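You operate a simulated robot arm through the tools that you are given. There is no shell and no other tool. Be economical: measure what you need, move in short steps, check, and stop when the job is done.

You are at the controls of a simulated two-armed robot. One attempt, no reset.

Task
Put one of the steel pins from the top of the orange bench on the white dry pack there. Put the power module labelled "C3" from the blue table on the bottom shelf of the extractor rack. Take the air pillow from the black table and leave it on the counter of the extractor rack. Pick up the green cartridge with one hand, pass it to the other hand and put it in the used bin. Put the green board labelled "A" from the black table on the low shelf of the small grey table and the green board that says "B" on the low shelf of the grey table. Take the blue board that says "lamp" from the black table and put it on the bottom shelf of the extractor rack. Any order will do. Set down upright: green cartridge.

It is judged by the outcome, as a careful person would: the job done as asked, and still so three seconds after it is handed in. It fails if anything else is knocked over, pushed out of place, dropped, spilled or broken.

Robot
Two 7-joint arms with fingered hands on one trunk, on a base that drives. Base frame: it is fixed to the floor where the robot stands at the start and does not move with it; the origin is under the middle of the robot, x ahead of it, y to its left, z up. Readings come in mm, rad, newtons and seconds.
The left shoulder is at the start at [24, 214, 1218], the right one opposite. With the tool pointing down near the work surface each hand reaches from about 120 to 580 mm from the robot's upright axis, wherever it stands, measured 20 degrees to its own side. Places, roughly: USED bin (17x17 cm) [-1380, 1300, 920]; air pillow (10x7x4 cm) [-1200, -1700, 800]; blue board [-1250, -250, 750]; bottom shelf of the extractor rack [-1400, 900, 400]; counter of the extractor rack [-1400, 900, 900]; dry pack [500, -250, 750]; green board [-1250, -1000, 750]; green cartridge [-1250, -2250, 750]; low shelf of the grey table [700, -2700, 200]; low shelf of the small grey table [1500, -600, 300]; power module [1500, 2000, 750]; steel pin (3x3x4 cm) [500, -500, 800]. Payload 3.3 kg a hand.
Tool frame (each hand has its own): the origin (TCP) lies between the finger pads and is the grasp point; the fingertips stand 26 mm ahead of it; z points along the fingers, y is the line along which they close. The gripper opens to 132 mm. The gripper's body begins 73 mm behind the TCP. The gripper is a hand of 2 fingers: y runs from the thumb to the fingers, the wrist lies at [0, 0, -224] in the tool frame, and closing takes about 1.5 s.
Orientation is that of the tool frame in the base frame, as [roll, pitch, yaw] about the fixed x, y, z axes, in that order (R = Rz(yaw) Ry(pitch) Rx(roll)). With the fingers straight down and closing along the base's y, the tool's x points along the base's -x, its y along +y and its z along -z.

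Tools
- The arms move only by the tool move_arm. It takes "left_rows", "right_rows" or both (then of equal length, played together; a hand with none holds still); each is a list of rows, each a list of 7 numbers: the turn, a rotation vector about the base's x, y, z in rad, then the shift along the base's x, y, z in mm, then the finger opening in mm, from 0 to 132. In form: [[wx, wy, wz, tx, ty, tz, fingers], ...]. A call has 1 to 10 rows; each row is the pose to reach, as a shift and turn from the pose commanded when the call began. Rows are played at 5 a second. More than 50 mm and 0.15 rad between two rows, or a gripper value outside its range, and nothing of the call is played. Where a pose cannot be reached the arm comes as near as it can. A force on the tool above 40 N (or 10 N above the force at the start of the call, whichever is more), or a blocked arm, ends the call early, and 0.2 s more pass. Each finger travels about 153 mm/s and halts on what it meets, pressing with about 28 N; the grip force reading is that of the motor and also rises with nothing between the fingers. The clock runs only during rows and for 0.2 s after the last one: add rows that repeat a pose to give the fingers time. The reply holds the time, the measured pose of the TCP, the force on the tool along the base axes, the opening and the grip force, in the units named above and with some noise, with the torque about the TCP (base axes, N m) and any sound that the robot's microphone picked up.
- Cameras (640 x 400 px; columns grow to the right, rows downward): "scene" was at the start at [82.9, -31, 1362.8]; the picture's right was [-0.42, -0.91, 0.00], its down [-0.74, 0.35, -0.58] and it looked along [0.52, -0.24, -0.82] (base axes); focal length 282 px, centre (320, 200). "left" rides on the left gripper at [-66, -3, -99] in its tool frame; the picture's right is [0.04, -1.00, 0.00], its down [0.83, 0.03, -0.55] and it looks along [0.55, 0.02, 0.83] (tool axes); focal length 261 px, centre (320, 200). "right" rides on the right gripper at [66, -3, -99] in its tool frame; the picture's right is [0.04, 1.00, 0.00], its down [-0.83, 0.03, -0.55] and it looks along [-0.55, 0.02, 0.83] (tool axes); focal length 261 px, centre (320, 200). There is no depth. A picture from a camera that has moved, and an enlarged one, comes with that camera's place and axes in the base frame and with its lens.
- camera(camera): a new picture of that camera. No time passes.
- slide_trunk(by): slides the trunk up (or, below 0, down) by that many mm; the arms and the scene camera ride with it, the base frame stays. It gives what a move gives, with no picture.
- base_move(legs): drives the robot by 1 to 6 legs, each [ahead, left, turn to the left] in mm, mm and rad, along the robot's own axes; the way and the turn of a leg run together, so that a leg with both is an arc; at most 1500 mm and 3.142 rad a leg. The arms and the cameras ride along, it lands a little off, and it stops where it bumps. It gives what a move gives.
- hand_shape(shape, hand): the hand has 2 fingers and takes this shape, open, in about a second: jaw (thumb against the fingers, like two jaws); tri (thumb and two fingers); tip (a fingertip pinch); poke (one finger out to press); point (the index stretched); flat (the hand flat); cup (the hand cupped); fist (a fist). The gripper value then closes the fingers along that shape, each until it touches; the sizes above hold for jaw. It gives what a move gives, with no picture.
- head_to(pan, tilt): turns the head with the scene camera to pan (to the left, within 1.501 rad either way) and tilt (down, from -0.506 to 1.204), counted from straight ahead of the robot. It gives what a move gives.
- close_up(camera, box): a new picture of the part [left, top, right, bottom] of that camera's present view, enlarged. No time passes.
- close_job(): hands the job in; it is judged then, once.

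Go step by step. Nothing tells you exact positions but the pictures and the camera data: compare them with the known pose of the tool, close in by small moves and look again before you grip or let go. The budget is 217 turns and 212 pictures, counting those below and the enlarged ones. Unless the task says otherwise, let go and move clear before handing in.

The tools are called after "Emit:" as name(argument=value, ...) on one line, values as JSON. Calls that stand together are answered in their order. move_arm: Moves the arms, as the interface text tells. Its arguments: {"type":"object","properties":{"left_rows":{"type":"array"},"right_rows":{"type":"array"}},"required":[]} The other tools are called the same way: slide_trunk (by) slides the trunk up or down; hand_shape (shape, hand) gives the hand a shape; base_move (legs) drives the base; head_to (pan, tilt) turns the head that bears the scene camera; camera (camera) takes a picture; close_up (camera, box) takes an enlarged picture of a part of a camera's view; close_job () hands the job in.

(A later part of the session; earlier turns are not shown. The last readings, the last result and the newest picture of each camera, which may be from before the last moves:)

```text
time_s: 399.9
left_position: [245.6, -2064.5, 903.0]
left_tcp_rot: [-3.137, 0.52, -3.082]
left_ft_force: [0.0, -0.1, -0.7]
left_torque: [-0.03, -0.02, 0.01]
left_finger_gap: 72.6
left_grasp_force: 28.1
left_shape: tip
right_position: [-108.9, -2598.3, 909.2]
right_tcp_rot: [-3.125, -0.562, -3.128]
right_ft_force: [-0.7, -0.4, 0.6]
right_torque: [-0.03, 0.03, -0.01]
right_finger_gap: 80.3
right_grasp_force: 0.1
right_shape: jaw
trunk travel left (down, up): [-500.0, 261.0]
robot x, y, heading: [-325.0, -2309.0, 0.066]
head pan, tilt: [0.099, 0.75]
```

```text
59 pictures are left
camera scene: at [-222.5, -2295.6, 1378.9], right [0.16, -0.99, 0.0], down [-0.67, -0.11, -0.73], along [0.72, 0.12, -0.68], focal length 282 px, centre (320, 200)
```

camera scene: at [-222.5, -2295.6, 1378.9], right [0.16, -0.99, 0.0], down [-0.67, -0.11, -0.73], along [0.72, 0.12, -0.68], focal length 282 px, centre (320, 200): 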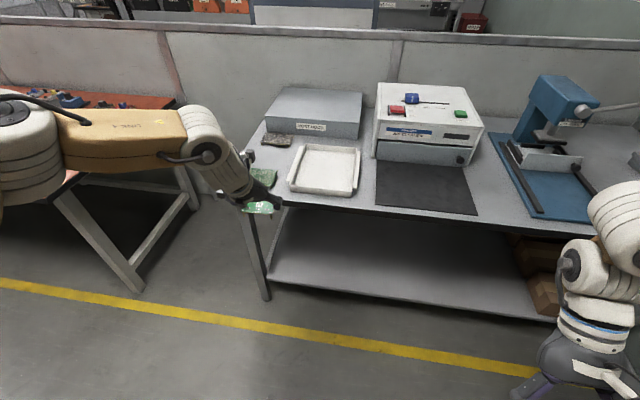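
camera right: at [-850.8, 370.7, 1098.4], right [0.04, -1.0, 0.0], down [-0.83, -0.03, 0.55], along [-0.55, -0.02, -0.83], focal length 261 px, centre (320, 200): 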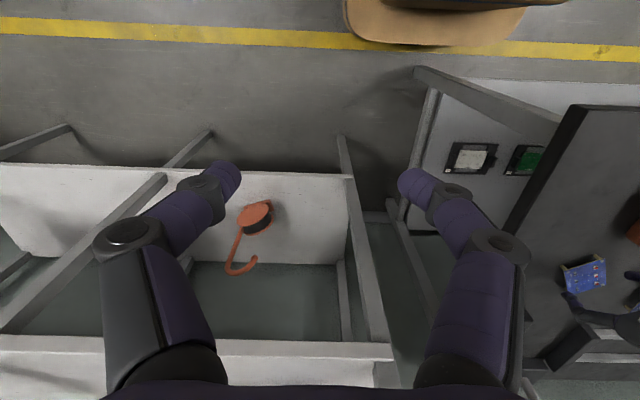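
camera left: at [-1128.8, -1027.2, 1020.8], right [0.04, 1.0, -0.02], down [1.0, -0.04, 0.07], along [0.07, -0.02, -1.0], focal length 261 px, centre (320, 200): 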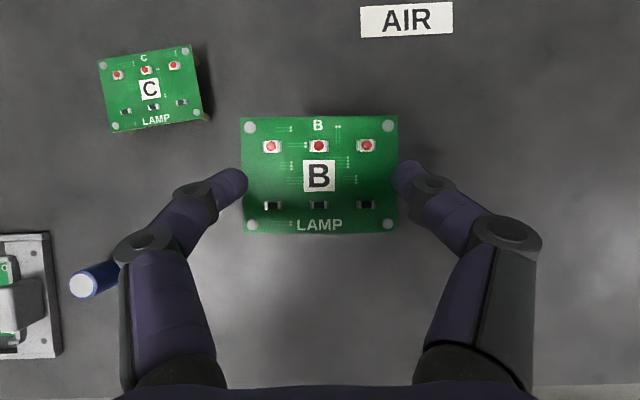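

The low shelf's front is at x ≈ 445 and it is clear around y ≈ -2250. I'll square up, lower the trunk fully, and drive forward.

Emit:
base_move(legs=[[0, 0, -0.064], [0, -190, 0]])

Emit:
slide_trunk(by=-400)

Emit:
slide_trunk(by=-100)

Emit:
move_arm(left_rows=[[0, 0, 0, 0, 0, -40, 73], [0, 0, 0, 0, 0, -80, 73]])

Emit:
base_move(legs=[[150, 0, 0]])

Emit:
camera(camera="left")

Emit:
camera(camera="scene")

```text
time_s: 401.9
left_position: [258.5, -2291.2, 902.5]
left_tcp_rot: [-3.137, 0.52, 3.134]
left_ft_force: [-0.5, -0.8, 0.3]
left_torque: [0.0, -0.02, 0.05]
left_finger_gap: 72.5
left_grasp_force: 27.7
left_shape: tip
right_position: [-129.2, -2800.8, 909.0]
right_tcp_rot: [-3.128, -0.564, 3.09]
right_ft_force: [0.7, -0.4, 0.4]
right_torque: [0.01, -0.01, 0.0]
right_finger_gap: 80.1
right_grasp_force: 0.1
right_shape: jaw
trunk travel left (down, up): [-500.0, 261.0]
robot x, y, heading: [-325.0, -2499.8, -0.003]
head pan, tilt: [0.099, 0.75]
```

```text
time_s: 405.8
left_position: [259.7, -2291.5, 503.2]
left_tcp_rot: [-3.137, 0.521, 3.132]
left_ft_force: [0.0, -0.6, -0.4]
left_torque: [0.01, -0.03, 0.03]
left_finger_gap: 72.7
left_grasp_force: 28.3
left_shape: tip
right_position: [-128.9, -2800.6, 508.8]
right_tcp_rot: [-3.127, -0.564, 3.089]
right_ft_force: [1.2, 0.4, -0.3]
right_torque: [-0.02, 0.0, 0.02]
right_finger_gap: 79.8
right_grasp_force: 0.0
right_shape: jaw
trunk travel left (down, up): [-100.0, 661.0]
robot x, y, heading: [-322.2, -2497.6, -0.003]
head pan, tilt: [0.099, 0.75]
```

```text
time_s: 407.1
left_position: [259.5, -2291.1, 403.5]
left_tcp_rot: [-3.138, 0.52, 3.134]
left_ft_force: [0.6, 0.9, -1.4]
left_torque: [-0.03, 0.01, 0.0]
left_finger_gap: 72.1
left_grasp_force: 28.0
left_shape: tip
right_position: [-129.0, -2800.6, 408.9]
right_tcp_rot: [-3.126, -0.563, 3.09]
right_ft_force: [0.8, -0.1, 0.6]
right_torque: [0.01, -0.01, -0.02]
right_finger_gap: 80.3
right_grasp_force: 0.1
right_shape: jaw
trunk travel left (down, up): [0.0, 761.0]
robot x, y, heading: [-326.3, -2496.0, -0.004]
head pan, tilt: [0.099, 0.75]
```

```text
time_s: 407.7
left_position: [259.0, -2290.2, 321.3]
left_tcp_rot: [-3.135, 0.52, 3.135]
left_ft_force: [0.2, -0.6, 0.1]
left_torque: [0.01, 0.01, -0.04]
left_finger_gap: 72.8
left_grasp_force: 27.8
left_shape: tip
right_position: [-129.5, -2801.3, 408.9]
right_tcp_rot: [-3.126, -0.563, 3.092]
right_ft_force: [0.1, -0.4, -1.1]
right_torque: [-0.01, 0.04, 0.0]
right_finger_gap: 80.2
right_grasp_force: 0.0
right_shape: jaw
trunk travel left (down, up): [0.0, 761.0]
robot x, y, heading: [-321.9, -2500.2, -0.001]
head pan, tilt: [0.099, 0.75]
```

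```text
time_s: 409.1
left_position: [407.9, -2289.1, 322.2]
left_tcp_rot: [-3.137, 0.521, 3.136]
left_ft_force: [-0.5, 0.6, -0.4]
left_torque: [-0.04, 0.0, 0.0]
left_finger_gap: 72.6
left_grasp_force: 27.9
left_shape: tip
right_position: [20.3, -2801.2, 408.4]
right_tcp_rot: [-3.127, -0.563, 3.091]
right_ft_force: [0.0, 0.2, 0.2]
right_torque: [0.03, 0.01, 0.04]
right_finger_gap: 79.8
right_grasp_force: 0.1
right_shape: jaw
trunk travel left (down, up): [0.0, 761.0]
robot x, y, heading: [-174.5, -2499.9, -0.001]
head pan, tilt: [0.099, 0.75]
```

```text
58 pictures are left
camera left: at [416.0, -2292.0, 440.6], right [-0.04, -1.0, -0.02], down [-1.0, 0.04, 0.07], along [-0.07, 0.02, -1.0], focal length 261 px, centre (320, 200)
```

left: 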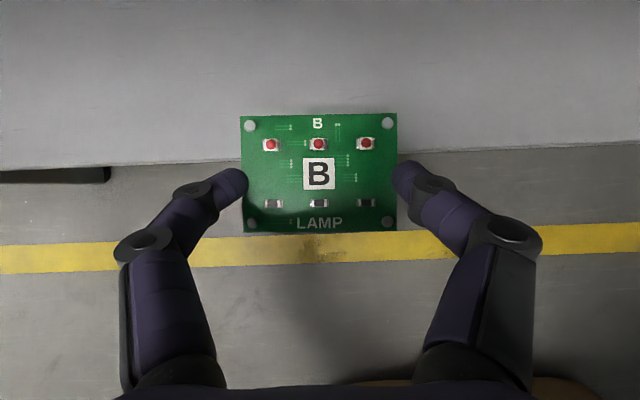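

```text
57 pictures are left
camera scene: at [54.0, -2492.0, 864.5], right [0.1, -1.0, 0.0], down [-0.68, -0.07, -0.73], along [0.73, 0.07, -0.68], focal length 282 px, centre (320, 200)
```

scene: 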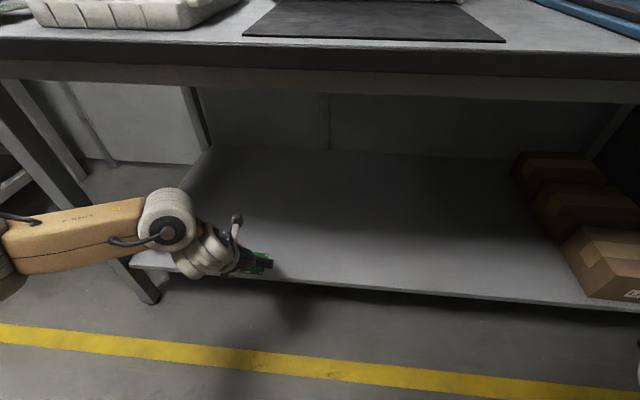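

Shelf edge at x ≈ 438. I'll drive in 80 mm more, then lower the arm close to the shelf.

Emit:
base_move(legs=[[82, 0, 0]])

Emit:
move_arm(left_rows=[[0, 0, 0, 0, 0, -25, 73], [0, 0, 0, 0, 0, -50, 73], [0, 0, 0, 0, 0, -65, 73]])

Emit:
camera(camera="left")

```text
time_s: 410.1
left_position: [488.1, -2290.2, 321.9]
left_tcp_rot: [-3.136, 0.52, 3.136]
left_ft_force: [-0.2, 0.3, 0.7]
left_torque: [0.01, 0.03, 0.0]
left_finger_gap: 72.6
left_grasp_force: 28.1
left_shape: tip
right_position: [102.2, -2802.3, 408.8]
right_tcp_rot: [-3.127, -0.565, 3.093]
right_ft_force: [0.5, 0.3, -0.4]
right_torque: [-0.02, -0.03, 0.02]
right_finger_gap: 80.0
right_grasp_force: 0.1
right_shape: jaw
trunk travel left (down, up): [0.0, 761.0]
robot x, y, heading: [-90.1, -2499.2, -0.002]
head pan, tilt: [0.099, 0.75]
```

```text
time_s: 410.9
left_position: [488.8, -2291.0, 258.1]
left_tcp_rot: [-3.138, 0.52, 3.137]
left_ft_force: [-0.6, 0.3, -1.7]
left_torque: [0.02, 0.01, -0.01]
left_finger_gap: 72.7
left_grasp_force: 28.4
left_shape: tip
right_position: [102.0, -2802.1, 408.3]
right_tcp_rot: [-3.126, -0.563, 3.091]
right_ft_force: [0.4, 0.7, -1.3]
right_torque: [0.0, 0.02, 0.02]
right_finger_gap: 79.9
right_grasp_force: 0.1
right_shape: jaw
trunk travel left (down, up): [0.0, 761.0]
robot x, y, heading: [-91.1, -2499.3, -0.006]
head pan, tilt: [0.099, 0.75]
```

```text
56 pictures are left
camera left: at [496.9, -2293.3, 375.9], right [-0.04, -1.0, -0.02], down [-1.0, 0.04, 0.07], along [-0.07, 0.02, -1.0], focal length 261 px, centre (320, 200)
```

left: 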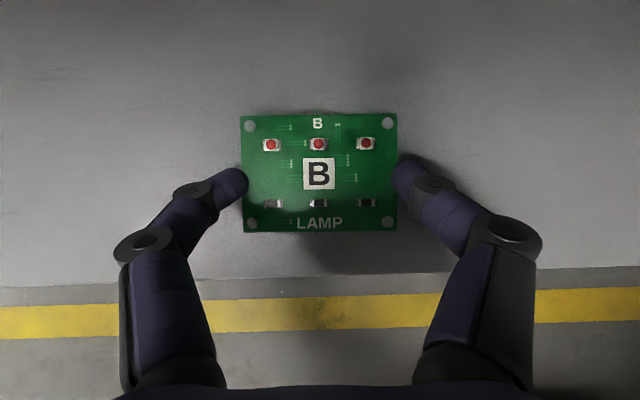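

Emit:
move_arm(left_rows=[[0, 0, 0, 0, 0, -5, 73], [0, 0, 0, 0, 0, -9, 73], [0, 0, 0, 0, 0, -12, 73]])

Emit:
move_arm(left_rows=[[0, 0, 0, 0, 0, -2, 73], [0, 0, 0, 0, 0, -4, 73]])

Emit:
move_arm(left_rows=[[0, 0, 0, 0, 0, -2, 73], [0, 0, 0, 0, 0, -4, 73]])

```text
time_s: 411.7
left_position: [488.8, -2290.7, 244.4]
left_tcp_rot: [-3.138, 0.52, 3.137]
left_ft_force: [0.0, 0.0, 0.0]
left_torque: [-0.01, -0.05, 0.01]
left_finger_gap: 26.2
left_grasp_force: 27.8
left_shape: tip
right_position: [101.5, -2802.4, 409.0]
right_tcp_rot: [-3.127, -0.564, 3.09]
right_ft_force: [0.2, -0.4, -0.3]
right_torque: [-0.02, 0.0, 0.01]
right_finger_gap: 80.1
right_grasp_force: 0.0
right_shape: jaw
trunk travel left (down, up): [0.0, 761.0]
robot x, y, heading: [-92.4, -2500.1, 0.002]
head pan, tilt: [0.099, 0.75]
```

```text
time_s: 412.3
left_position: [489.8, -2289.2, 241.2]
left_tcp_rot: [-3.136, 0.521, 3.137]
left_ft_force: [0.2, -0.3, 0.5]
left_torque: [-0.02, 0.01, 0.01]
left_finger_gap: 26.4
left_grasp_force: 27.9
left_shape: tip
right_position: [101.4, -2800.9, 408.7]
right_tcp_rot: [-3.127, -0.563, 3.091]
right_ft_force: [0.7, -0.1, 0.5]
right_torque: [-0.02, 0.0, 0.0]
right_finger_gap: 79.9
right_grasp_force: 0.1
right_shape: jaw
trunk travel left (down, up): [0.0, 761.0]
robot x, y, heading: [-91.3, -2498.9, -0.004]
head pan, tilt: [0.099, 0.75]
```

```text
time_s: 412.9
left_position: [489.9, -2291.8, 240.1]
left_tcp_rot: [-3.134, 0.523, 3.137]
left_ft_force: [-2.3, -3.1, 12.1]
left_torque: [-0.22, 0.02, -0.02]
left_finger_gap: 27.3
left_grasp_force: 27.9
left_shape: tip
right_position: [102.0, -2802.8, 409.2]
right_tcp_rot: [-3.129, -0.562, 3.091]
right_ft_force: [-0.1, -0.5, 0.3]
right_torque: [0.0, 0.0, 0.0]
right_finger_gap: 80.0
right_grasp_force: 0.1
right_shape: jaw
trunk travel left (down, up): [0.0, 761.0]
robot x, y, heading: [-95.3, -2500.5, -0.006]
head pan, tilt: [0.099, 0.75]
```

The gap changed suddenly to 26 mm; the board has slipped in the grip at touchdown. I'll look.

Emit:
camera(camera="left")

```text
55 pictures are left
camera left: at [498.4, -2293.0, 358.0], right [-0.04, -1.0, -0.01], down [-1.0, 0.04, 0.06], along [-0.06, 0.02, -1.0], focal length 261 px, centre (320, 200)
```

left: 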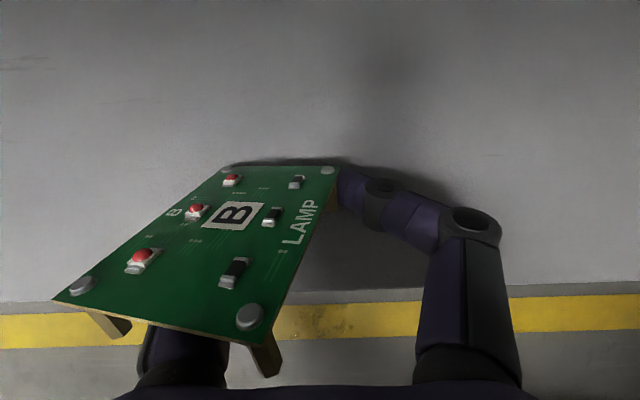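

The board is now perched on the left finger, component side up, still clamped. I'll lift slightly and carry it deeper over the shelf before letting it down.

Emit:
move_arm(left_rows=[[0, 0, 0, 0, 0, 5, 20], [0, 0, 0, 0, 0, 12, 20]])

Emit:
base_move(legs=[[55, 0, 0]])

Emit:
move_arm(left_rows=[[0, 0, 0, 15, 0, 0, 20], [0, 0, 0, 30, 0, 0, 20]])

Emit:
camera(camera="left")

Emit:
close_up(camera="scene", box=[140, 140, 380, 300])

```text
time_s: 413.5
left_position: [489.3, -2288.9, 248.7]
left_tcp_rot: [-3.141, 0.516, 3.137]
left_ft_force: [0.2, -0.2, 0.5]
left_torque: [-0.03, 0.02, -0.02]
left_finger_gap: 5.2
left_grasp_force: 28.2
left_shape: tip
right_position: [100.5, -2801.0, 409.1]
right_tcp_rot: [-3.126, -0.563, 3.091]
right_ft_force: [-0.1, 0.5, 0.3]
right_torque: [0.0, 0.01, 0.0]
right_finger_gap: 79.9
right_grasp_force: 0.0
right_shape: jaw
trunk travel left (down, up): [0.0, 761.0]
robot x, y, heading: [-90.8, -2502.4, -0.005]
head pan, tilt: [0.099, 0.75]
```

```text
time_s: 414.5
left_position: [544.9, -2289.8, 249.8]
left_tcp_rot: [-3.138, 0.519, 3.137]
left_ft_force: [-0.1, 0.0, -0.7]
left_torque: [0.01, 0.03, 0.01]
left_finger_gap: 5.0
left_grasp_force: 27.9
left_shape: tip
right_position: [157.0, -2800.4, 407.6]
right_tcp_rot: [-3.126, -0.565, 3.093]
right_ft_force: [0.4, 0.1, 0.8]
right_torque: [0.01, 0.0, 0.02]
right_finger_gap: 79.8
right_grasp_force: 0.0
right_shape: jaw
trunk travel left (down, up): [0.0, 761.0]
robot x, y, heading: [-34.8, -2498.4, -0.004]
head pan, tilt: [0.099, 0.75]
```

```text
time_s: 415.1
left_position: [574.1, -2289.2, 248.7]
left_tcp_rot: [-3.136, 0.521, 3.138]
left_ft_force: [0.7, -0.6, -1.3]
left_torque: [-0.02, 0.01, 0.0]
left_finger_gap: 5.0
left_grasp_force: 27.6
left_shape: tip
right_position: [156.4, -2801.2, 409.2]
right_tcp_rot: [-3.126, -0.563, 3.093]
right_ft_force: [-0.1, 0.3, -0.6]
right_torque: [-0.01, 0.03, 0.0]
right_finger_gap: 80.0
right_grasp_force: 0.0
right_shape: jaw
trunk travel left (down, up): [0.0, 761.0]
robot x, y, heading: [-37.7, -2500.6, 0.0]
head pan, tilt: [0.099, 0.75]
```

```text
54 pictures are left
camera left: at [582.2, -2291.7, 366.8], right [-0.04, -1.0, -0.02], down [-1.0, 0.04, 0.07], along [-0.07, 0.02, -1.0], focal length 261 px, centre (320, 200)
```

left: 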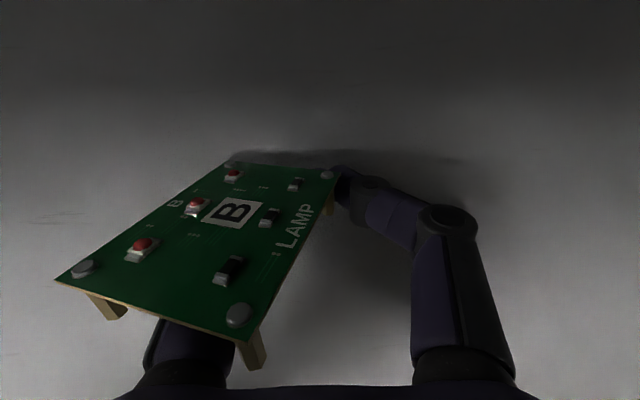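

```text
2.50 times, centred on (260, 220) of scene
camera zoom: at [190.5, -2492.1, 864.5], right [0.1, -1.0, 0.0], down [-0.68, -0.07, -0.73], along [0.73, 0.07, -0.68], focal length 705 px, centre (470, 150)
```

zoom: 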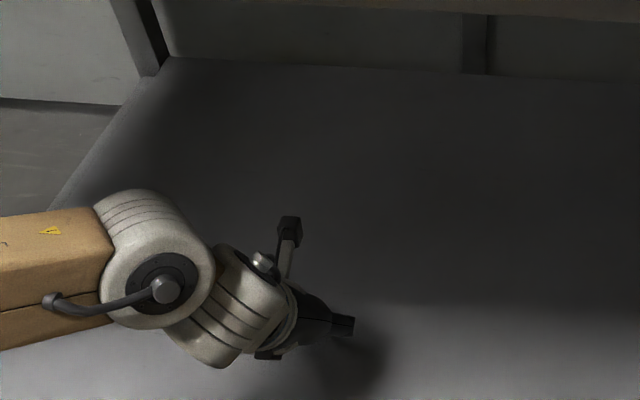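

The PCB's edge is pinched firmly and the board is right-way up but tilted near-end-up. I'll pitch the hand forward to level it.

Emit:
move_arm(left_rows=[[0, -0.14, 0, 0, 0, 8, 0], [0, -0.28, 0, 0, 0, 12, 0], [0, -0.42, 0, 0, 0, 15, 0]])

Emit:
camera(camera="left")

```text
time_s: 415.9
left_position: [574.6, -2290.2, 263.9]
left_tcp_rot: [3.141, 0.939, 3.131]
left_ft_force: [-0.1, 1.0, -0.4]
left_torque: [-0.02, -0.01, 0.0]
left_finger_gap: 5.3
left_grasp_force: 28.2
left_shape: tip
right_position: [157.1, -2802.6, 408.9]
right_tcp_rot: [-3.126, -0.564, 3.093]
right_ft_force: [-0.1, 0.4, 0.2]
right_torque: [-0.02, 0.01, 0.0]
right_finger_gap: 79.9
right_grasp_force: 0.1
right_shape: jaw
trunk travel left (down, up): [0.0, 761.0]
robot x, y, heading: [-36.5, -2502.2, -0.003]
head pan, tilt: [0.099, 0.75]
```

```text
52 pictures are left
camera left: at [532.9, -2292.2, 375.2], right [-0.03, -1.0, -0.03], down [-0.94, 0.04, -0.35], along [0.35, 0.02, -0.94], focal length 261 px, centre (320, 200)
```

left: 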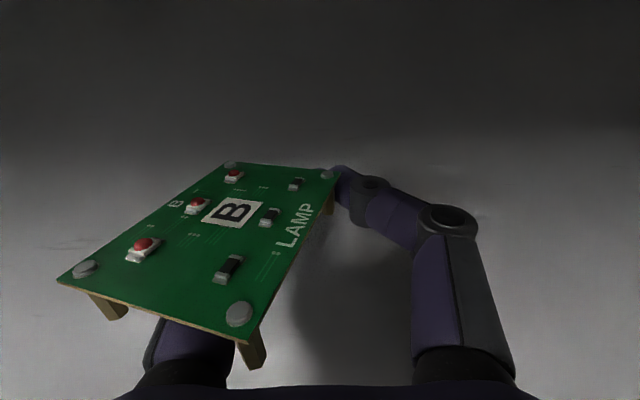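

The near end is still about 44 mm high. I'll pitch further toward horizontal while lowering.

Emit:
move_arm(left_rows=[[0, -0.12, 0, 0, 0, -5, 0], [0, -0.24, 0, 0, 0, -10, 0], [0, -0.34, 0, 0, 0, -14, 0]])

Emit:
move_arm(left_rows=[[0, 0, 0, 0, 0, -4, 0], [0, 0, 0, 0, 0, -8, 0], [0, 0, 0, 0, 0, -12, 0]])

Emit:
camera(camera="left")

```text
time_s: 416.7
left_position: [574.4, -2289.5, 249.9]
left_tcp_rot: [3.134, 1.281, 3.126]
left_ft_force: [0.2, 1.1, -0.8]
left_torque: [-0.02, -0.02, 0.01]
left_finger_gap: 5.2
left_grasp_force: 28.2
left_shape: tip
right_position: [157.0, -2802.0, 408.8]
right_tcp_rot: [-3.125, -0.565, 3.094]
right_ft_force: [0.2, 0.5, -0.1]
right_torque: [-0.01, -0.06, 0.03]
right_finger_gap: 79.9
right_grasp_force: 0.0
right_shape: jaw
trunk travel left (down, up): [0.0, 761.0]
robot x, y, heading: [-37.2, -2499.6, -0.002]
head pan, tilt: [0.099, 0.75]
```

```text
time_s: 417.5
left_position: [575.1, -2289.8, 238.0]
left_tcp_rot: [3.137, 1.28, 3.128]
left_ft_force: [-1.2, -0.2, -0.7]
left_torque: [-0.02, -0.03, -0.04]
left_finger_gap: 4.9
left_grasp_force: 27.7
left_shape: tip
right_position: [156.6, -2801.8, 409.4]
right_tcp_rot: [-3.127, -0.564, 3.092]
right_ft_force: [0.5, 0.0, 0.1]
right_torque: [0.0, 0.0, 0.03]
right_finger_gap: 80.3
right_grasp_force: 0.0
right_shape: jaw
trunk travel left (down, up): [0.0, 761.0]
robot x, y, heading: [-38.2, -2498.0, -0.004]
head pan, tilt: [0.099, 0.75]
```

```text
51 pictures are left
camera left: at [498.8, -2291.8, 330.0], right [-0.02, -1.0, -0.04], down [-0.77, 0.04, -0.64], along [0.64, 0.02, -0.77], focal length 261 px, centre (320, 200)
```

left: 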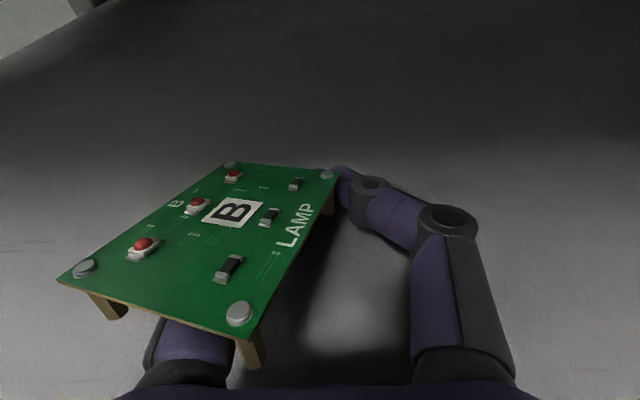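

Now only about 14° of tilt remains. I'll lower the far feet to the shelf.

Emit:
move_arm(left_rows=[[0, 0, 0, 0, 0, -4, 0], [0, 0, 0, 0, 0, -8, 0], [0, 0, 0, 0, 0, -11, 0], [0, 0, 0, 0, 0, -13, 0]])

Emit:
camera(camera="left")

```text
time_s: 418.5
left_position: [576.6, -2290.4, 230.6]
left_tcp_rot: [-3.135, 1.291, -3.139]
left_ft_force: [-5.9, -0.5, 29.9]
left_torque: [-0.28, -0.61, -0.1]
left_finger_gap: 5.2
left_grasp_force: 28.4
left_shape: tip
right_position: [155.5, -2801.6, 409.5]
right_tcp_rot: [-3.127, -0.56, 3.092]
right_ft_force: [0.4, -0.2, -0.3]
right_torque: [-0.01, 0.01, -0.02]
right_finger_gap: 80.1
right_grasp_force: 0.2
right_shape: jaw
trunk travel left (down, up): [0.0, 761.0]
robot x, y, heading: [-36.5, -2500.6, -0.001]
head pan, tilt: [0.099, 0.75]
```

```text
50 pictures are left
camera left: at [499.7, -2292.0, 321.5], right [-0.02, -1.0, -0.04], down [-0.76, 0.04, -0.65], along [0.65, 0.02, -0.76], focal length 261 px, centre (320, 200)
```

left: 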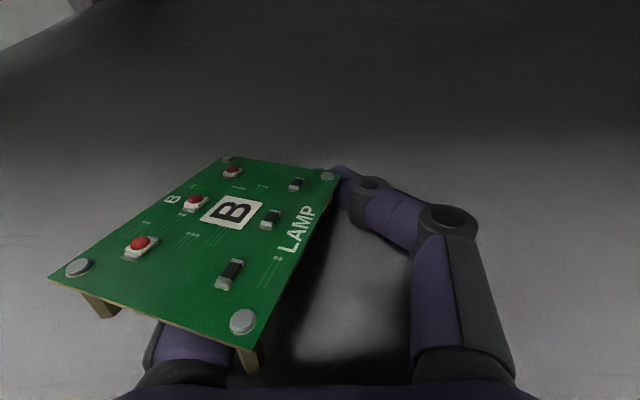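

Feet are touching. I'll ease up a little and open slowly.

Emit:
move_arm(left_rows=[[0, 0, 0, 0, 0, 2, 0], [0, 0, 0, 0, 0, 2, 10], [0, 0, 0, 0, 0, 2, 20], [0, 0, 0, 0, 0, 2, 32], [0, 0, 0, 0, 0, 2, 46], [0, 0, 0, 0, 0, 2, 60]])

Emit:
camera(camera="left")

```text
time_s: 419.9
left_position: [574.2, -2291.7, 233.6]
left_tcp_rot: [-3.138, 1.288, 3.137]
left_ft_force: [0.3, 2.1, 32.4]
left_torque: [-0.21, -0.74, -0.04]
left_finger_gap: 44.7
left_grasp_force: 0.1
left_shape: tip
right_position: [156.4, -2801.7, 408.0]
right_tcp_rot: [-3.127, -0.562, 3.093]
right_ft_force: [0.6, -0.4, -0.5]
right_torque: [0.0, 0.01, 0.01]
right_finger_gap: 79.9
right_grasp_force: 0.0
right_shape: jaw
trunk travel left (down, up): [0.0, 761.0]
robot x, y, heading: [-34.9, -2500.7, 0.0]
head pan, tilt: [0.099, 0.75]
```

```text
49 pictures are left
camera left: at [498.4, -2292.9, 322.0], right [-0.02, -1.0, -0.04], down [-0.76, 0.04, -0.64], along [0.64, 0.02, -0.76], focal length 261 px, centre (320, 200)
```

left: 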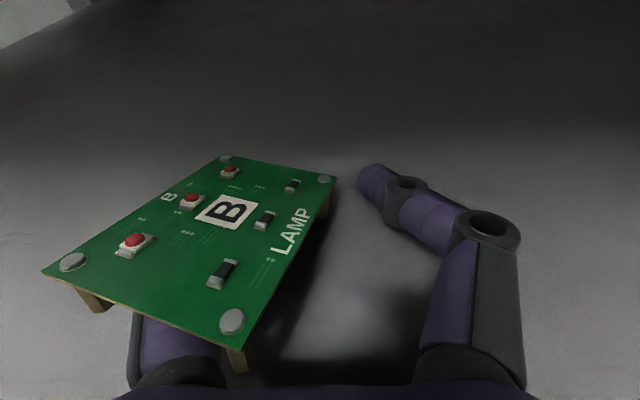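

The right finger is free and the board rests on the left one, feet straddling it. I'll withdraw along the finger's own axis so the board settles.

Emit:
move_arm(left_rows=[[0, 0, 0, -15, 0, 4, 60], [0, 0, 0, -30, 0, 8, 60], [0, 0, 0, -45, 0, 12, 60], [0, 0, 0, -60, 0, 16, 60], [0, 0, 0, -80, 0, 21, 60]])

Emit:
camera(camera="left")

```text
time_s: 421.1
left_position: [536.0, -2291.4, 232.1]
left_tcp_rot: [-3.123, 1.304, -3.122]
left_ft_force: [-2.6, 0.3, 20.4]
left_torque: [0.28, -0.44, 0.09]
left_finger_gap: 60.0
left_grasp_force: 0.0
left_shape: tip
left hand out of reach, approached as far as the arm can: row 3, 4, 5
right_position: [156.1, -2802.5, 408.7]
right_tcp_rot: [-3.127, -0.562, 3.093]
right_ft_force: [0.3, -0.5, 0.2]
right_torque: [0.02, -0.05, 0.0]
right_finger_gap: 80.1
right_grasp_force: 0.0
right_shape: jaw
trunk travel left (down, up): [0.0, 761.0]
robot x, y, heading: [-34.5, -2496.4, 0.0]
head pan, tilt: [0.099, 0.75]
stopped in row 5 (left hand): the force on the tool passed its limit at 50 N (the readings are from after the stop); the commanded pose is now the measured one
```

```text
48 pictures are left
camera left: at [457.4, -2294.8, 320.6], right [-0.01, -1.0, -0.03], down [-0.75, 0.03, -0.66], along [0.66, 0.02, -0.75], focal length 261 px, centre (320, 200)
```

left: 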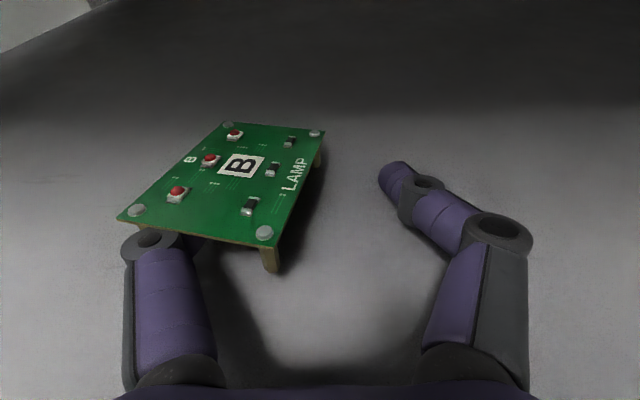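

The board stays put as the hand slides out. I'll finish the withdrawal by backing the base.

Emit:
slide_trunk(by=3)

Emit:
base_move(legs=[[-150, 0, 0]])

Emit:
camera(camera="left")

```text
time_s: 421.6
left_position: [532.8, -2293.2, 231.0]
left_tcp_rot: [-3.13, 1.296, -3.132]
left_ft_force: [2.4, 0.7, 11.7]
left_torque: [0.09, -0.27, -0.02]
left_finger_gap: 59.8
left_grasp_force: 0.0
left_shape: tip
right_position: [156.0, -2800.5, 413.0]
right_tcp_rot: [-3.128, -0.563, 3.093]
right_ft_force: [0.7, 0.2, -0.6]
right_torque: [0.01, 0.05, 0.01]
right_finger_gap: 80.0
right_grasp_force: 0.1
right_shape: jaw
trunk travel left (down, up): [-3.0, 758.0]
robot x, y, heading: [-36.5, -2500.2, -0.003]
head pan, tilt: [0.099, 0.75]
```

```text
time_s: 423.0
left_position: [383.6, -2293.3, 232.1]
left_tcp_rot: [-3.131, 1.295, -3.132]
left_ft_force: [-0.9, -0.3, 0.4]
left_torque: [0.03, 0.01, 0.0]
left_finger_gap: 60.1
left_grasp_force: 0.1
left_shape: tip
right_position: [7.6, -2801.7, 411.7]
right_tcp_rot: [-3.127, -0.564, 3.092]
right_ft_force: [0.1, -0.5, -0.1]
right_torque: [0.0, -0.01, 0.02]
right_finger_gap: 80.2
right_grasp_force: 0.1
right_shape: jaw
trunk travel left (down, up): [-3.0, 758.0]
robot x, y, heading: [-189.7, -2500.5, -0.007]
head pan, tilt: [0.099, 0.75]
```

```text
47 pictures are left
camera left: at [306.2, -2294.5, 320.3], right [-0.01, -1.0, -0.04], down [-0.76, 0.03, -0.65], along [0.65, 0.02, -0.76], focal length 261 px, centre (320, 200)
```

left: 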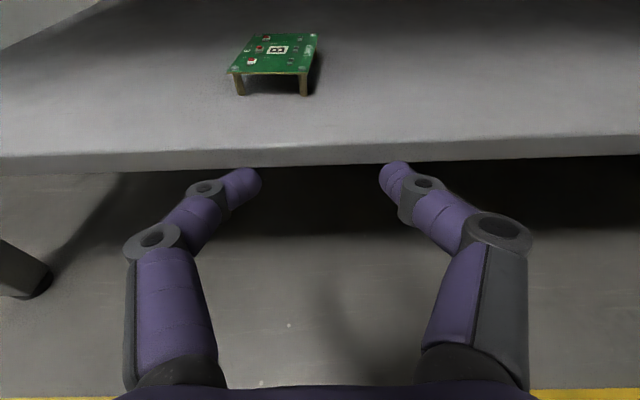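

Board B stands properly on the grey table's low shelf. Now the cartridge: I'll raise up, back off, and turn to the brown table.

Emit:
base_move(legs=[[-180, 0, 0]])

Emit:
slide_trunk(by=400)

Emit:
slide_trunk(by=97)

Emit:
move_arm(left_rows=[[0, 0.13, 0, 0, 0, 30, 80], [0, 0.26, 0, 0, 0, 60, 80], [0, 0.39, 0, 0, 0, 100, 80], [0, 0.52, 0, 0, 0, 140, 80], [0, 0.6, 0, 0, 0, 180, 80], [0, 0.6, 0, 0, 0, 220, 80]])

Emit:
base_move(legs=[[0, 0, 3.14]])

Emit:
head_to(pan=0, tilt=0.6)

Emit:
camera(camera="scene")

```text
time_s: 424.5
left_position: [199.6, -2291.8, 231.5]
left_tcp_rot: [-3.131, 1.296, -3.137]
left_ft_force: [-0.2, 0.2, 0.5]
left_torque: [0.01, -0.02, 0.01]
left_finger_gap: 60.0
left_grasp_force: 0.0
left_shape: tip
right_position: [-176.6, -2801.4, 410.6]
right_tcp_rot: [-3.126, -0.563, 3.09]
right_ft_force: [-0.4, 0.9, -0.2]
right_torque: [0.01, 0.01, -0.02]
right_finger_gap: 80.2
right_grasp_force: 0.0
right_shape: jaw
trunk travel left (down, up): [-3.0, 758.0]
robot x, y, heading: [-371.6, -2499.0, 0.0]
head pan, tilt: [0.099, 0.75]
```

```text
time_s: 428.3
left_position: [199.2, -2292.3, 630.2]
left_tcp_rot: [-3.133, 1.294, -3.136]
left_ft_force: [0.6, -0.2, 0.4]
left_torque: [-0.03, 0.0, 0.03]
left_finger_gap: 59.9
left_grasp_force: 0.2
left_shape: tip
right_position: [-176.3, -2801.5, 812.6]
right_tcp_rot: [-3.128, -0.564, 3.09]
right_ft_force: [-0.1, -0.1, -0.3]
right_torque: [-0.02, 0.01, -0.04]
right_finger_gap: 80.1
right_grasp_force: 0.2
right_shape: jaw
trunk travel left (down, up): [-403.0, 358.0]
robot x, y, heading: [-373.1, -2499.2, -0.005]
head pan, tilt: [0.099, 0.75]
```

```text
time_s: 429.6
left_position: [200.8, -2292.2, 727.5]
left_tcp_rot: [-3.132, 1.295, -3.134]
left_ft_force: [0.9, -0.7, 0.0]
left_torque: [0.02, 0.03, 0.0]
left_finger_gap: 60.2
left_grasp_force: 0.1
left_shape: tip
right_position: [-175.6, -2801.7, 907.8]
right_tcp_rot: [-3.128, -0.564, 3.093]
right_ft_force: [0.1, -0.4, 0.5]
right_torque: [0.0, -0.01, 0.0]
right_finger_gap: 80.3
right_grasp_force: 0.0
right_shape: jaw
trunk travel left (down, up): [-500.0, 261.0]
robot x, y, heading: [-369.3, -2498.3, -0.007]
head pan, tilt: [0.099, 0.75]
```

```text
time_s: 431.0
left_position: [197.3, -2294.3, 948.6]
left_tcp_rot: [-3.136, 0.695, -3.138]
left_ft_force: [0.2, -0.1, 0.4]
left_torque: [-0.01, 0.0, -0.01]
left_finger_gap: 79.6
left_grasp_force: 0.1
left_shape: tip
right_position: [-176.7, -2800.3, 909.7]
right_tcp_rot: [-3.126, -0.563, 3.092]
right_ft_force: [0.2, 0.2, 1.1]
right_torque: [0.0, 0.03, 0.02]
right_finger_gap: 80.0
right_grasp_force: 0.1
right_shape: jaw
trunk travel left (down, up): [-500.0, 261.0]
robot x, y, heading: [-370.2, -2503.6, -0.002]
head pan, tilt: [0.099, 0.75]
```

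```text
time_s: 438.8
left_position: [-932.5, -2717.3, 946.7]
left_tcp_rot: [-3.136, 0.695, 0.026]
left_ft_force: [0.2, -0.3, 0.3]
left_torque: [0.01, 0.0, 0.0]
left_finger_gap: 79.5
left_grasp_force: 0.0
left_shape: tip
right_position: [-571.3, -2201.6, 908.7]
right_tcp_rot: [-3.127, -0.565, -0.027]
right_ft_force: [0.8, -0.5, -0.6]
right_torque: [-0.01, 0.0, -0.01]
right_finger_gap: 80.0
right_grasp_force: 0.2
right_shape: jaw
trunk travel left (down, up): [-500.0, 261.0]
robot x, y, heading: [-365.0, -2497.3, -3.123]
head pan, tilt: [0.099, 0.75]
```

```text
time_s: 439.5
left_position: [-933.7, -2715.9, 947.7]
left_tcp_rot: [-3.137, 0.695, 0.026]
left_ft_force: [0.7, -0.1, -0.7]
left_torque: [-0.03, 0.0, -0.02]
left_finger_gap: 79.5
left_grasp_force: 0.1
left_shape: tip
right_position: [-571.1, -2200.8, 910.1]
right_tcp_rot: [-3.126, -0.565, -0.026]
right_ft_force: [-0.8, -0.5, -0.3]
right_torque: [0.0, 0.0, 0.01]
right_finger_gap: 80.0
right_grasp_force: 0.1
right_shape: jaw
trunk travel left (down, up): [-500.0, 261.0]
robot x, y, heading: [-369.8, -2501.0, -3.127]
head pan, tilt: [0.0, 0.6]
```

```text
46 pictures are left
camera scene: at [-474.3, -2501.2, 1391.7], right [-0.02, 1.0, 0.0], down [0.57, 0.01, -0.82], along [-0.82, -0.02, -0.57], focal length 282 px, centre (320, 200)
```

scene: 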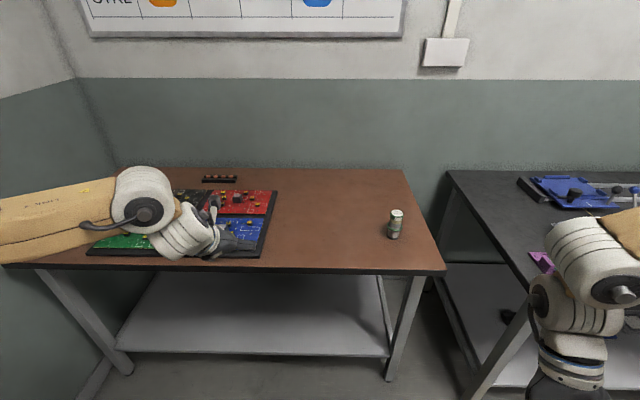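

The cartridge stands upright at about [-1168, -2275], roughly 48 mm wide and 100 mm tall. I'll zoom in on it.

Emit:
close_up(camera="scene", box=[360, 190, 430, 250])

```text
6.67 times, centred on (395, 220) of scene
camera zoom: at [-474.3, -2501.2, 1391.7], right [-0.02, 1.0, 0.0], down [0.57, 0.01, -0.82], along [-0.82, -0.02, -0.57], focal length 1879 px, centre (-180, 67)
```

zoom: 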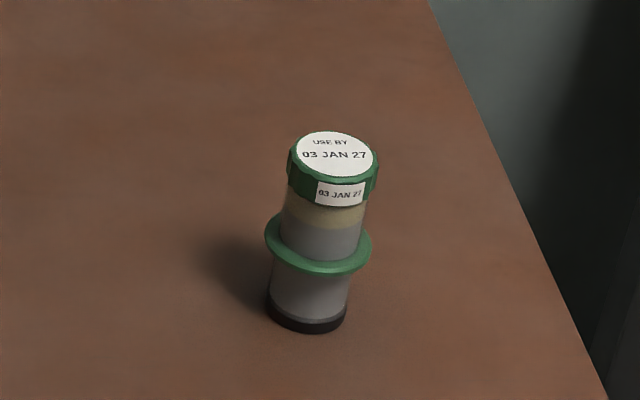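

The cartridge has a cap, a waist between cap and collar, and a base. I'll pick it at the waist with the left hand, later passing it to the right hand by the cap. First position the robot and hand.

Emit:
base_move(legs=[[0, 0, -0.015], [235, -425, 0]])

Emit:
move_arm(left_rows=[[0, 0.12, 0, -10, 0, -15, 80], [0, 0.25, 0, -20, 0, -30, 80], [0, 0.25, 0, -20, 0, -50, 80]])

Emit:
camera(camera="left")

```text
time_s: 442.8
left_position: [-1176.3, -2281.4, 946.8]
left_tcp_rot: [-3.136, 0.694, 0.009]
left_ft_force: [0.2, 0.6, -0.6]
left_torque: [0.0, 0.01, -0.01]
left_finger_gap: 79.5
left_grasp_force: 0.0
left_shape: tip
right_position: [-805.6, -1772.0, 908.1]
right_tcp_rot: [-3.128, -0.563, -0.042]
right_ft_force: [0.6, 0.1, 0.5]
right_torque: [0.0, -0.02, 0.0]
right_finger_gap: 80.0
right_grasp_force: 0.0
right_shape: jaw
trunk travel left (down, up): [-500.0, 261.0]
robot x, y, heading: [-610.7, -2073.8, -3.134]
head pan, tilt: [0.0, 0.6]
```

```text
time_s: 443.6
left_position: [-1196.7, -2279.5, 897.0]
left_tcp_rot: [-3.133, 0.946, 0.012]
left_ft_force: [-0.4, -0.1, 0.0]
left_torque: [0.02, -0.04, -0.01]
left_finger_gap: 79.7
left_grasp_force: 0.0
left_shape: tip
right_position: [-805.7, -1771.9, 908.0]
right_tcp_rot: [-3.126, -0.563, -0.042]
right_ft_force: [-0.4, 0.0, -0.2]
right_torque: [0.0, -0.02, 0.02]
right_finger_gap: 80.0
right_grasp_force: 0.1
right_shape: jaw
trunk travel left (down, up): [-500.0, 261.0]
robot x, y, heading: [-608.0, -2071.6, -3.136]
head pan, tilt: [0.0, 0.6]
```

```text
44 pictures are left
camera left: at [-1153.9, -2277.5, 1007.5], right [0.02, 1.0, -0.03], down [0.94, -0.03, -0.35], along [-0.35, -0.02, -0.94], focal length 261 px, centre (320, 200)
```

left: 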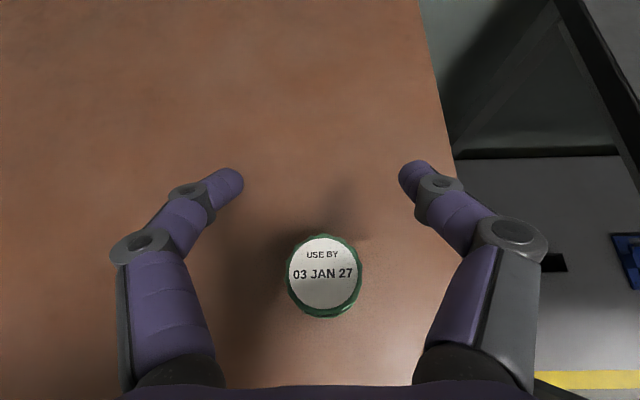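

The cap's centre is at [-1166, -2280], top z ≈ 855. I'll bring the fingers around the waist just above the collar and close.

Emit:
move_arm(left_rows=[[0, 0, 0, 25, 0, -15, 80], [0, 0, 0, 46, 0, -35, 76], [0, 0, 0, 46, 0, -55, 74], [0, 0, 0, 46, 0, -66, 72]])

Emit:
camera(camera="left")

Emit:
close_up(camera="scene", box=[140, 160, 340, 320])

```text
time_s: 444.6
left_position: [-1151.2, -2280.0, 828.6]
left_tcp_rot: [-3.133, 0.943, 0.012]
left_ft_force: [0.3, 0.1, 0.6]
left_torque: [0.02, 0.03, 0.01]
left_finger_gap: 72.4
left_grasp_force: 0.0
left_shape: tip
right_position: [-805.5, -1772.8, 910.0]
right_tcp_rot: [-3.126, -0.563, -0.043]
right_ft_force: [-0.1, 0.5, 0.4]
right_torque: [0.02, 0.03, -0.01]
right_finger_gap: 79.9
right_grasp_force: 0.0
right_shape: jaw
trunk travel left (down, up): [-500.0, 261.0]
robot x, y, heading: [-605.4, -2069.7, -3.136]
head pan, tilt: [0.0, 0.6]
```

```text
43 pictures are left
camera left: at [-1108.3, -2277.8, 940.0], right [0.02, 1.0, -0.03], down [0.94, -0.03, -0.35], along [-0.35, -0.02, -0.94], focal length 261 px, centre (320, 200)
```

left: 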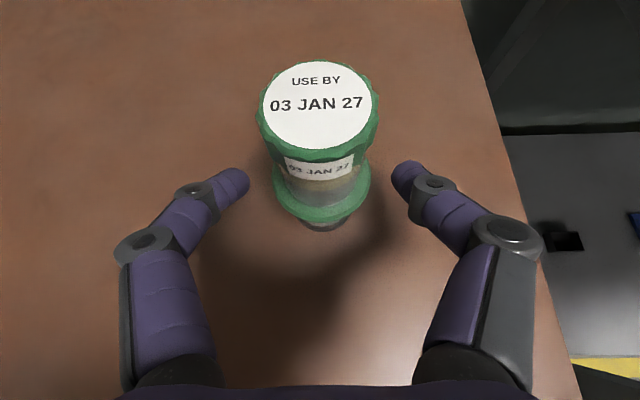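

```text
2.50 times, centred on (240, 240) of scene
camera zoom: at [-713.4, -2072.8, 1391.7], right [0.0, 1.0, 0.0], down [0.57, 0.0, -0.82], along [-0.82, 0.0, -0.57], focal length 705 px, centre (520, 100)
```

zoom: 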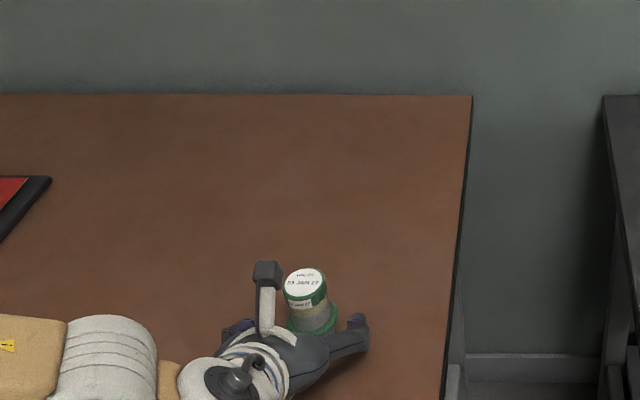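

The fingertips flank the waist exactly. Closing and lifting a little.

Emit:
move_arm(left_rows=[[0, 0, 0, 0, 0, 0, 60], [0, 0, 0, 0, 0, 0, 48], [0, 0, 0, 0, 0, 0, 38], [0, 0, 0, 0, 0, 0, 28], [0, 0, 0, 0, 0, 0, 24], [0, 0, 0, 0, 0, 0, 24], [0, 0, 0, 0, 0, 10, 24], [0, 0, 0, 0, 0, 40, 24], [0, 0, 0, 0, 0, 80, 24]])

Emit:
camera(camera="left")

```text
time_s: 446.6
left_position: [-1149.9, -2280.5, 909.5]
left_tcp_rot: [-3.131, 0.945, 0.014]
left_ft_force: [-0.4, -0.2, -2.4]
left_torque: [0.0, -0.06, 0.02]
left_finger_gap: 32.8
left_grasp_force: 27.4
left_shape: tip
right_position: [-805.2, -1771.0, 910.3]
right_tcp_rot: [-3.126, -0.562, -0.042]
right_ft_force: [0.3, 0.3, 0.5]
right_torque: [-0.02, -0.02, -0.01]
right_finger_gap: 79.8
right_grasp_force: 0.0
right_shape: jaw
trunk travel left (down, up): [-500.0, 261.0]
robot x, y, heading: [-611.4, -2070.5, -3.137]
head pan, tilt: [0.0, 0.6]
```

```text
41 pictures are left
camera left: at [-1108.5, -2277.6, 1021.1], right [0.02, 1.0, -0.03], down [0.94, -0.03, -0.35], along [-0.35, -0.02, -0.94], focal length 261 px, centre (320, 200)
```

left: 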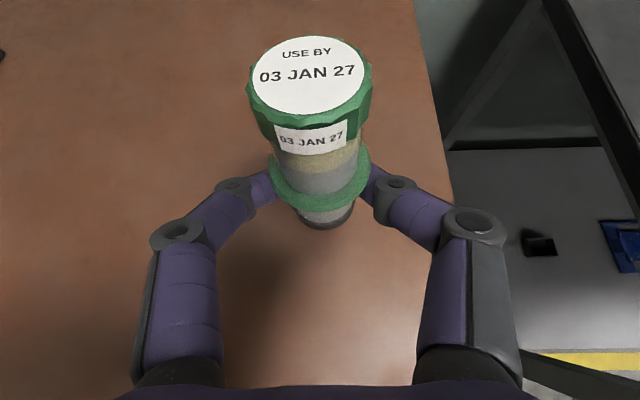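

The cartridge is held at the waist. I'll back away from the tables and bring the left hand toward the middle, turning it to point forward-right.

Emit:
base_move(legs=[[-230, 0, 0]])

Emit:
move_arm(left_rows=[[0, 0, -0.12, 10, 35, 10, 24], [0, 0, -0.24, 20, 70, 20, 24], [0, 0, -0.36, 30, 105, 30, 24], [0, 0, -0.48, 40, 140, 40, 24], [0, 0, -0.6, 50, 175, 50, 24], [0, 0, -0.6, 60, 200, 50, 24]])

Emit:
camera(camera="scene")

```text
time_s: 448.3
left_position: [-915.1, -2279.1, 910.7]
left_tcp_rot: [-3.134, 0.945, 0.014]
left_ft_force: [0.3, 0.4, -2.5]
left_torque: [-0.01, -0.03, -0.01]
left_finger_gap: 32.9
left_grasp_force: 27.8
left_shape: tip
right_position: [-570.2, -1770.6, 908.3]
right_tcp_rot: [-3.125, -0.563, -0.042]
right_ft_force: [0.1, 0.2, 0.4]
right_torque: [-0.02, 0.02, 0.03]
right_finger_gap: 80.1
right_grasp_force: 0.0
right_shape: jaw
trunk travel left (down, up): [-500.0, 261.0]
robot x, y, heading: [-375.7, -2074.0, -3.135]
head pan, tilt: [0.0, 0.6]
```

```text
time_s: 449.7
left_position: [-856.0, -2080.3, 961.3]
left_tcp_rot: [-3.133, 0.945, -0.587]
left_ft_force: [0.4, -0.3, -3.0]
left_torque: [-0.02, -0.03, 0.03]
left_finger_gap: 32.7
left_grasp_force: 28.1
left_shape: tip
right_position: [-571.5, -1770.8, 908.5]
right_tcp_rot: [-3.126, -0.564, -0.042]
right_ft_force: [-0.8, -0.1, 0.3]
right_torque: [0.01, 0.01, 0.0]
right_finger_gap: 79.9
right_grasp_force: 0.1
right_shape: jaw
trunk travel left (down, up): [-500.0, 261.0]
robot x, y, heading: [-374.1, -2068.2, -3.136]
head pan, tilt: [0.0, 0.6]
```

```text
40 pictures are left
camera scene: at [-478.9, -2071.1, 1391.7], right [-0.01, 1.0, 0.0], down [0.57, 0.0, -0.82], along [-0.82, 0.0, -0.57], focal length 282 px, centre (320, 200)
```

scene: 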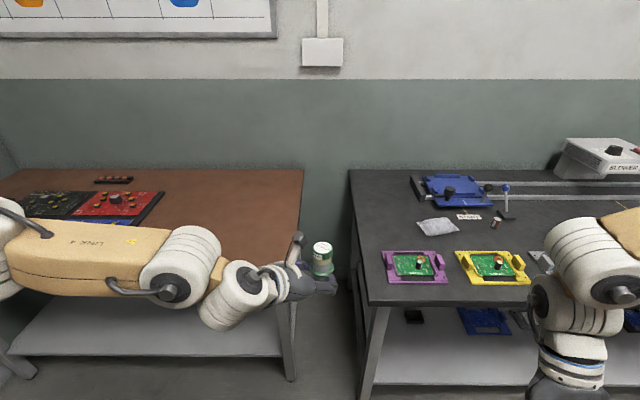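

Working well. I'll move the left hand a bit further right, and bring the right hand forward and turned to oppose it, to see how near it gets.

Emit:
move_arm(left_rows=[[0, 0, -0.05, 5, 30, 0, 24], [0, 0, -0.1, 10, 60, 0, 24], [0, 0, -0.1, 15, 90, 0, 24], [0, 0, -0.1, 15, 90, 0, 24], [0, 0, -0.1, 15, 90, 0, 24], [0, 0, -0.1, 15, 90, 0, 24]], right_rows=[[0, 0, -0.12, -30, 0, 30, 90], [0, 0, -0.24, -60, 0, 60, 90], [0, 0, -0.36, -100, 0, 90, 90], [0, 0, -0.48, -140, 0, 120, 90], [0, 0, -0.6, -180, 0, 140, 90], [0, 0, -0.64, -220, 0, 150, 90]])

Emit:
camera(camera="scene")

```text
time_s: 451.1
left_position: [-841.7, -1989.8, 960.5]
left_tcp_rot: [-3.131, 0.944, -0.688]
left_ft_force: [1.0, 0.0, -2.6]
left_torque: [0.0, -0.04, -0.01]
left_finger_gap: 32.9
left_grasp_force: 28.1
left_shape: tip
right_position: [-728.5, -1773.2, 1038.2]
right_tcp_rot: [-3.134, -0.56, -0.682]
right_ft_force: [0.4, -1.0, -0.1]
right_torque: [-0.01, 0.02, 0.01]
right_finger_gap: 89.5
right_grasp_force: 0.1
right_shape: jaw
right hand out of reach, approached as far as the arm can: row 4, 5, 6
trunk travel left (down, up): [-500.0, 261.0]
robot x, y, heading: [-373.8, -2073.6, -3.14]
head pan, tilt: [0.0, 0.6]
```

```text
39 pictures are left
camera scene: at [-479.3, -2072.0, 1391.6], right [-0.01, 1.0, 0.0], down [0.57, 0.0, -0.82], along [-0.82, 0.0, -0.57], focal length 282 px, centre (320, 200)
```

scene: 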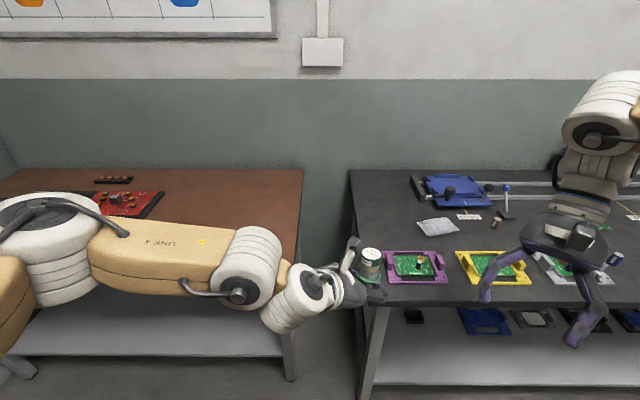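

The left hand has room to come further right and back toward the robot; I'll bring it nearer the right hand's zone while the right approaches above it.

Emit:
move_arm(left_rows=[[0, 0, 0, 20, 22, 0, 24], [0, 0, 0, 40, 44, 0, 24], [0, 0, 0, 60, 66, 0, 24], [0, 0, 0, 80, 88, 0, 24], [0, 0, 0, 95, 110, 0, 24]])

Emit:
move_arm(right_rows=[[0, 0, 0, -10, -20, 0, 90], [0, 0, 0, -20, -40, 0, 90], [0, 0, 0, -30, -60, 0, 90], [0, 0, 0, -38, -80, 0, 90]])

Emit:
camera(camera="right")

```text
time_s: 452.5
left_position: [-767.1, -1898.6, 957.5]
left_tcp_rot: [-3.139, 0.94, -0.64]
left_ft_force: [-0.2, 0.2, -2.9]
left_torque: [-0.03, -0.02, -0.02]
left_finger_gap: 32.6
left_grasp_force: 28.4
left_shape: tip
right_position: [-727.6, -1772.8, 1039.4]
right_tcp_rot: [-3.135, -0.561, -0.682]
right_ft_force: [-0.3, 0.0, 0.3]
right_torque: [0.02, -0.01, -0.02]
right_finger_gap: 89.8
right_grasp_force: 0.0
right_shape: jaw
trunk travel left (down, up): [-500.0, 261.0]
robot x, y, heading: [-374.4, -2067.8, -3.14]
head pan, tilt: [0.0, 0.6]
stopped in row 5 (left hand): the arm was blocked; the commanded pose is now the measured one
```

```text
time_s: 453.5
left_position: [-769.2, -1899.3, 957.3]
left_tcp_rot: [-3.136, 0.942, -0.641]
left_ft_force: [0.6, -0.7, -2.7]
left_torque: [-0.01, -0.06, 0.02]
left_finger_gap: 32.2
left_grasp_force: 27.7
left_shape: tip
right_position: [-724.2, -1832.2, 1033.1]
right_tcp_rot: [-3.136, -0.557, -0.679]
right_ft_force: [0.2, 0.1, -0.2]
right_torque: [-0.01, 0.0, 0.02]
right_finger_gap: 89.5
right_grasp_force: 0.0
right_shape: jaw
right hand out of reach, approached as far as the arm can: row 1, 2, 3, 4
trunk travel left (down, up): [-500.0, 261.0]
robot x, y, heading: [-376.7, -2071.0, -3.136]
head pan, tilt: [0.0, 0.6]
```

```text
38 pictures are left
camera right: at [-719.3, -1832.2, 1152.3], right [-0.6, -0.8, 0.02], down [-0.8, 0.6, 0.03], along [-0.03, 0.0, -1.0], focal length 261 px, centre (320, 200)
```

right: 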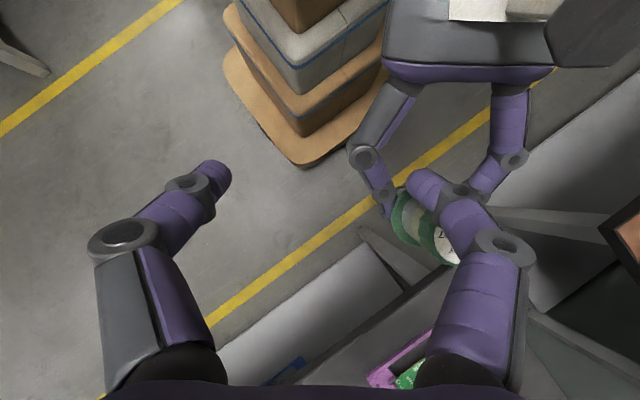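

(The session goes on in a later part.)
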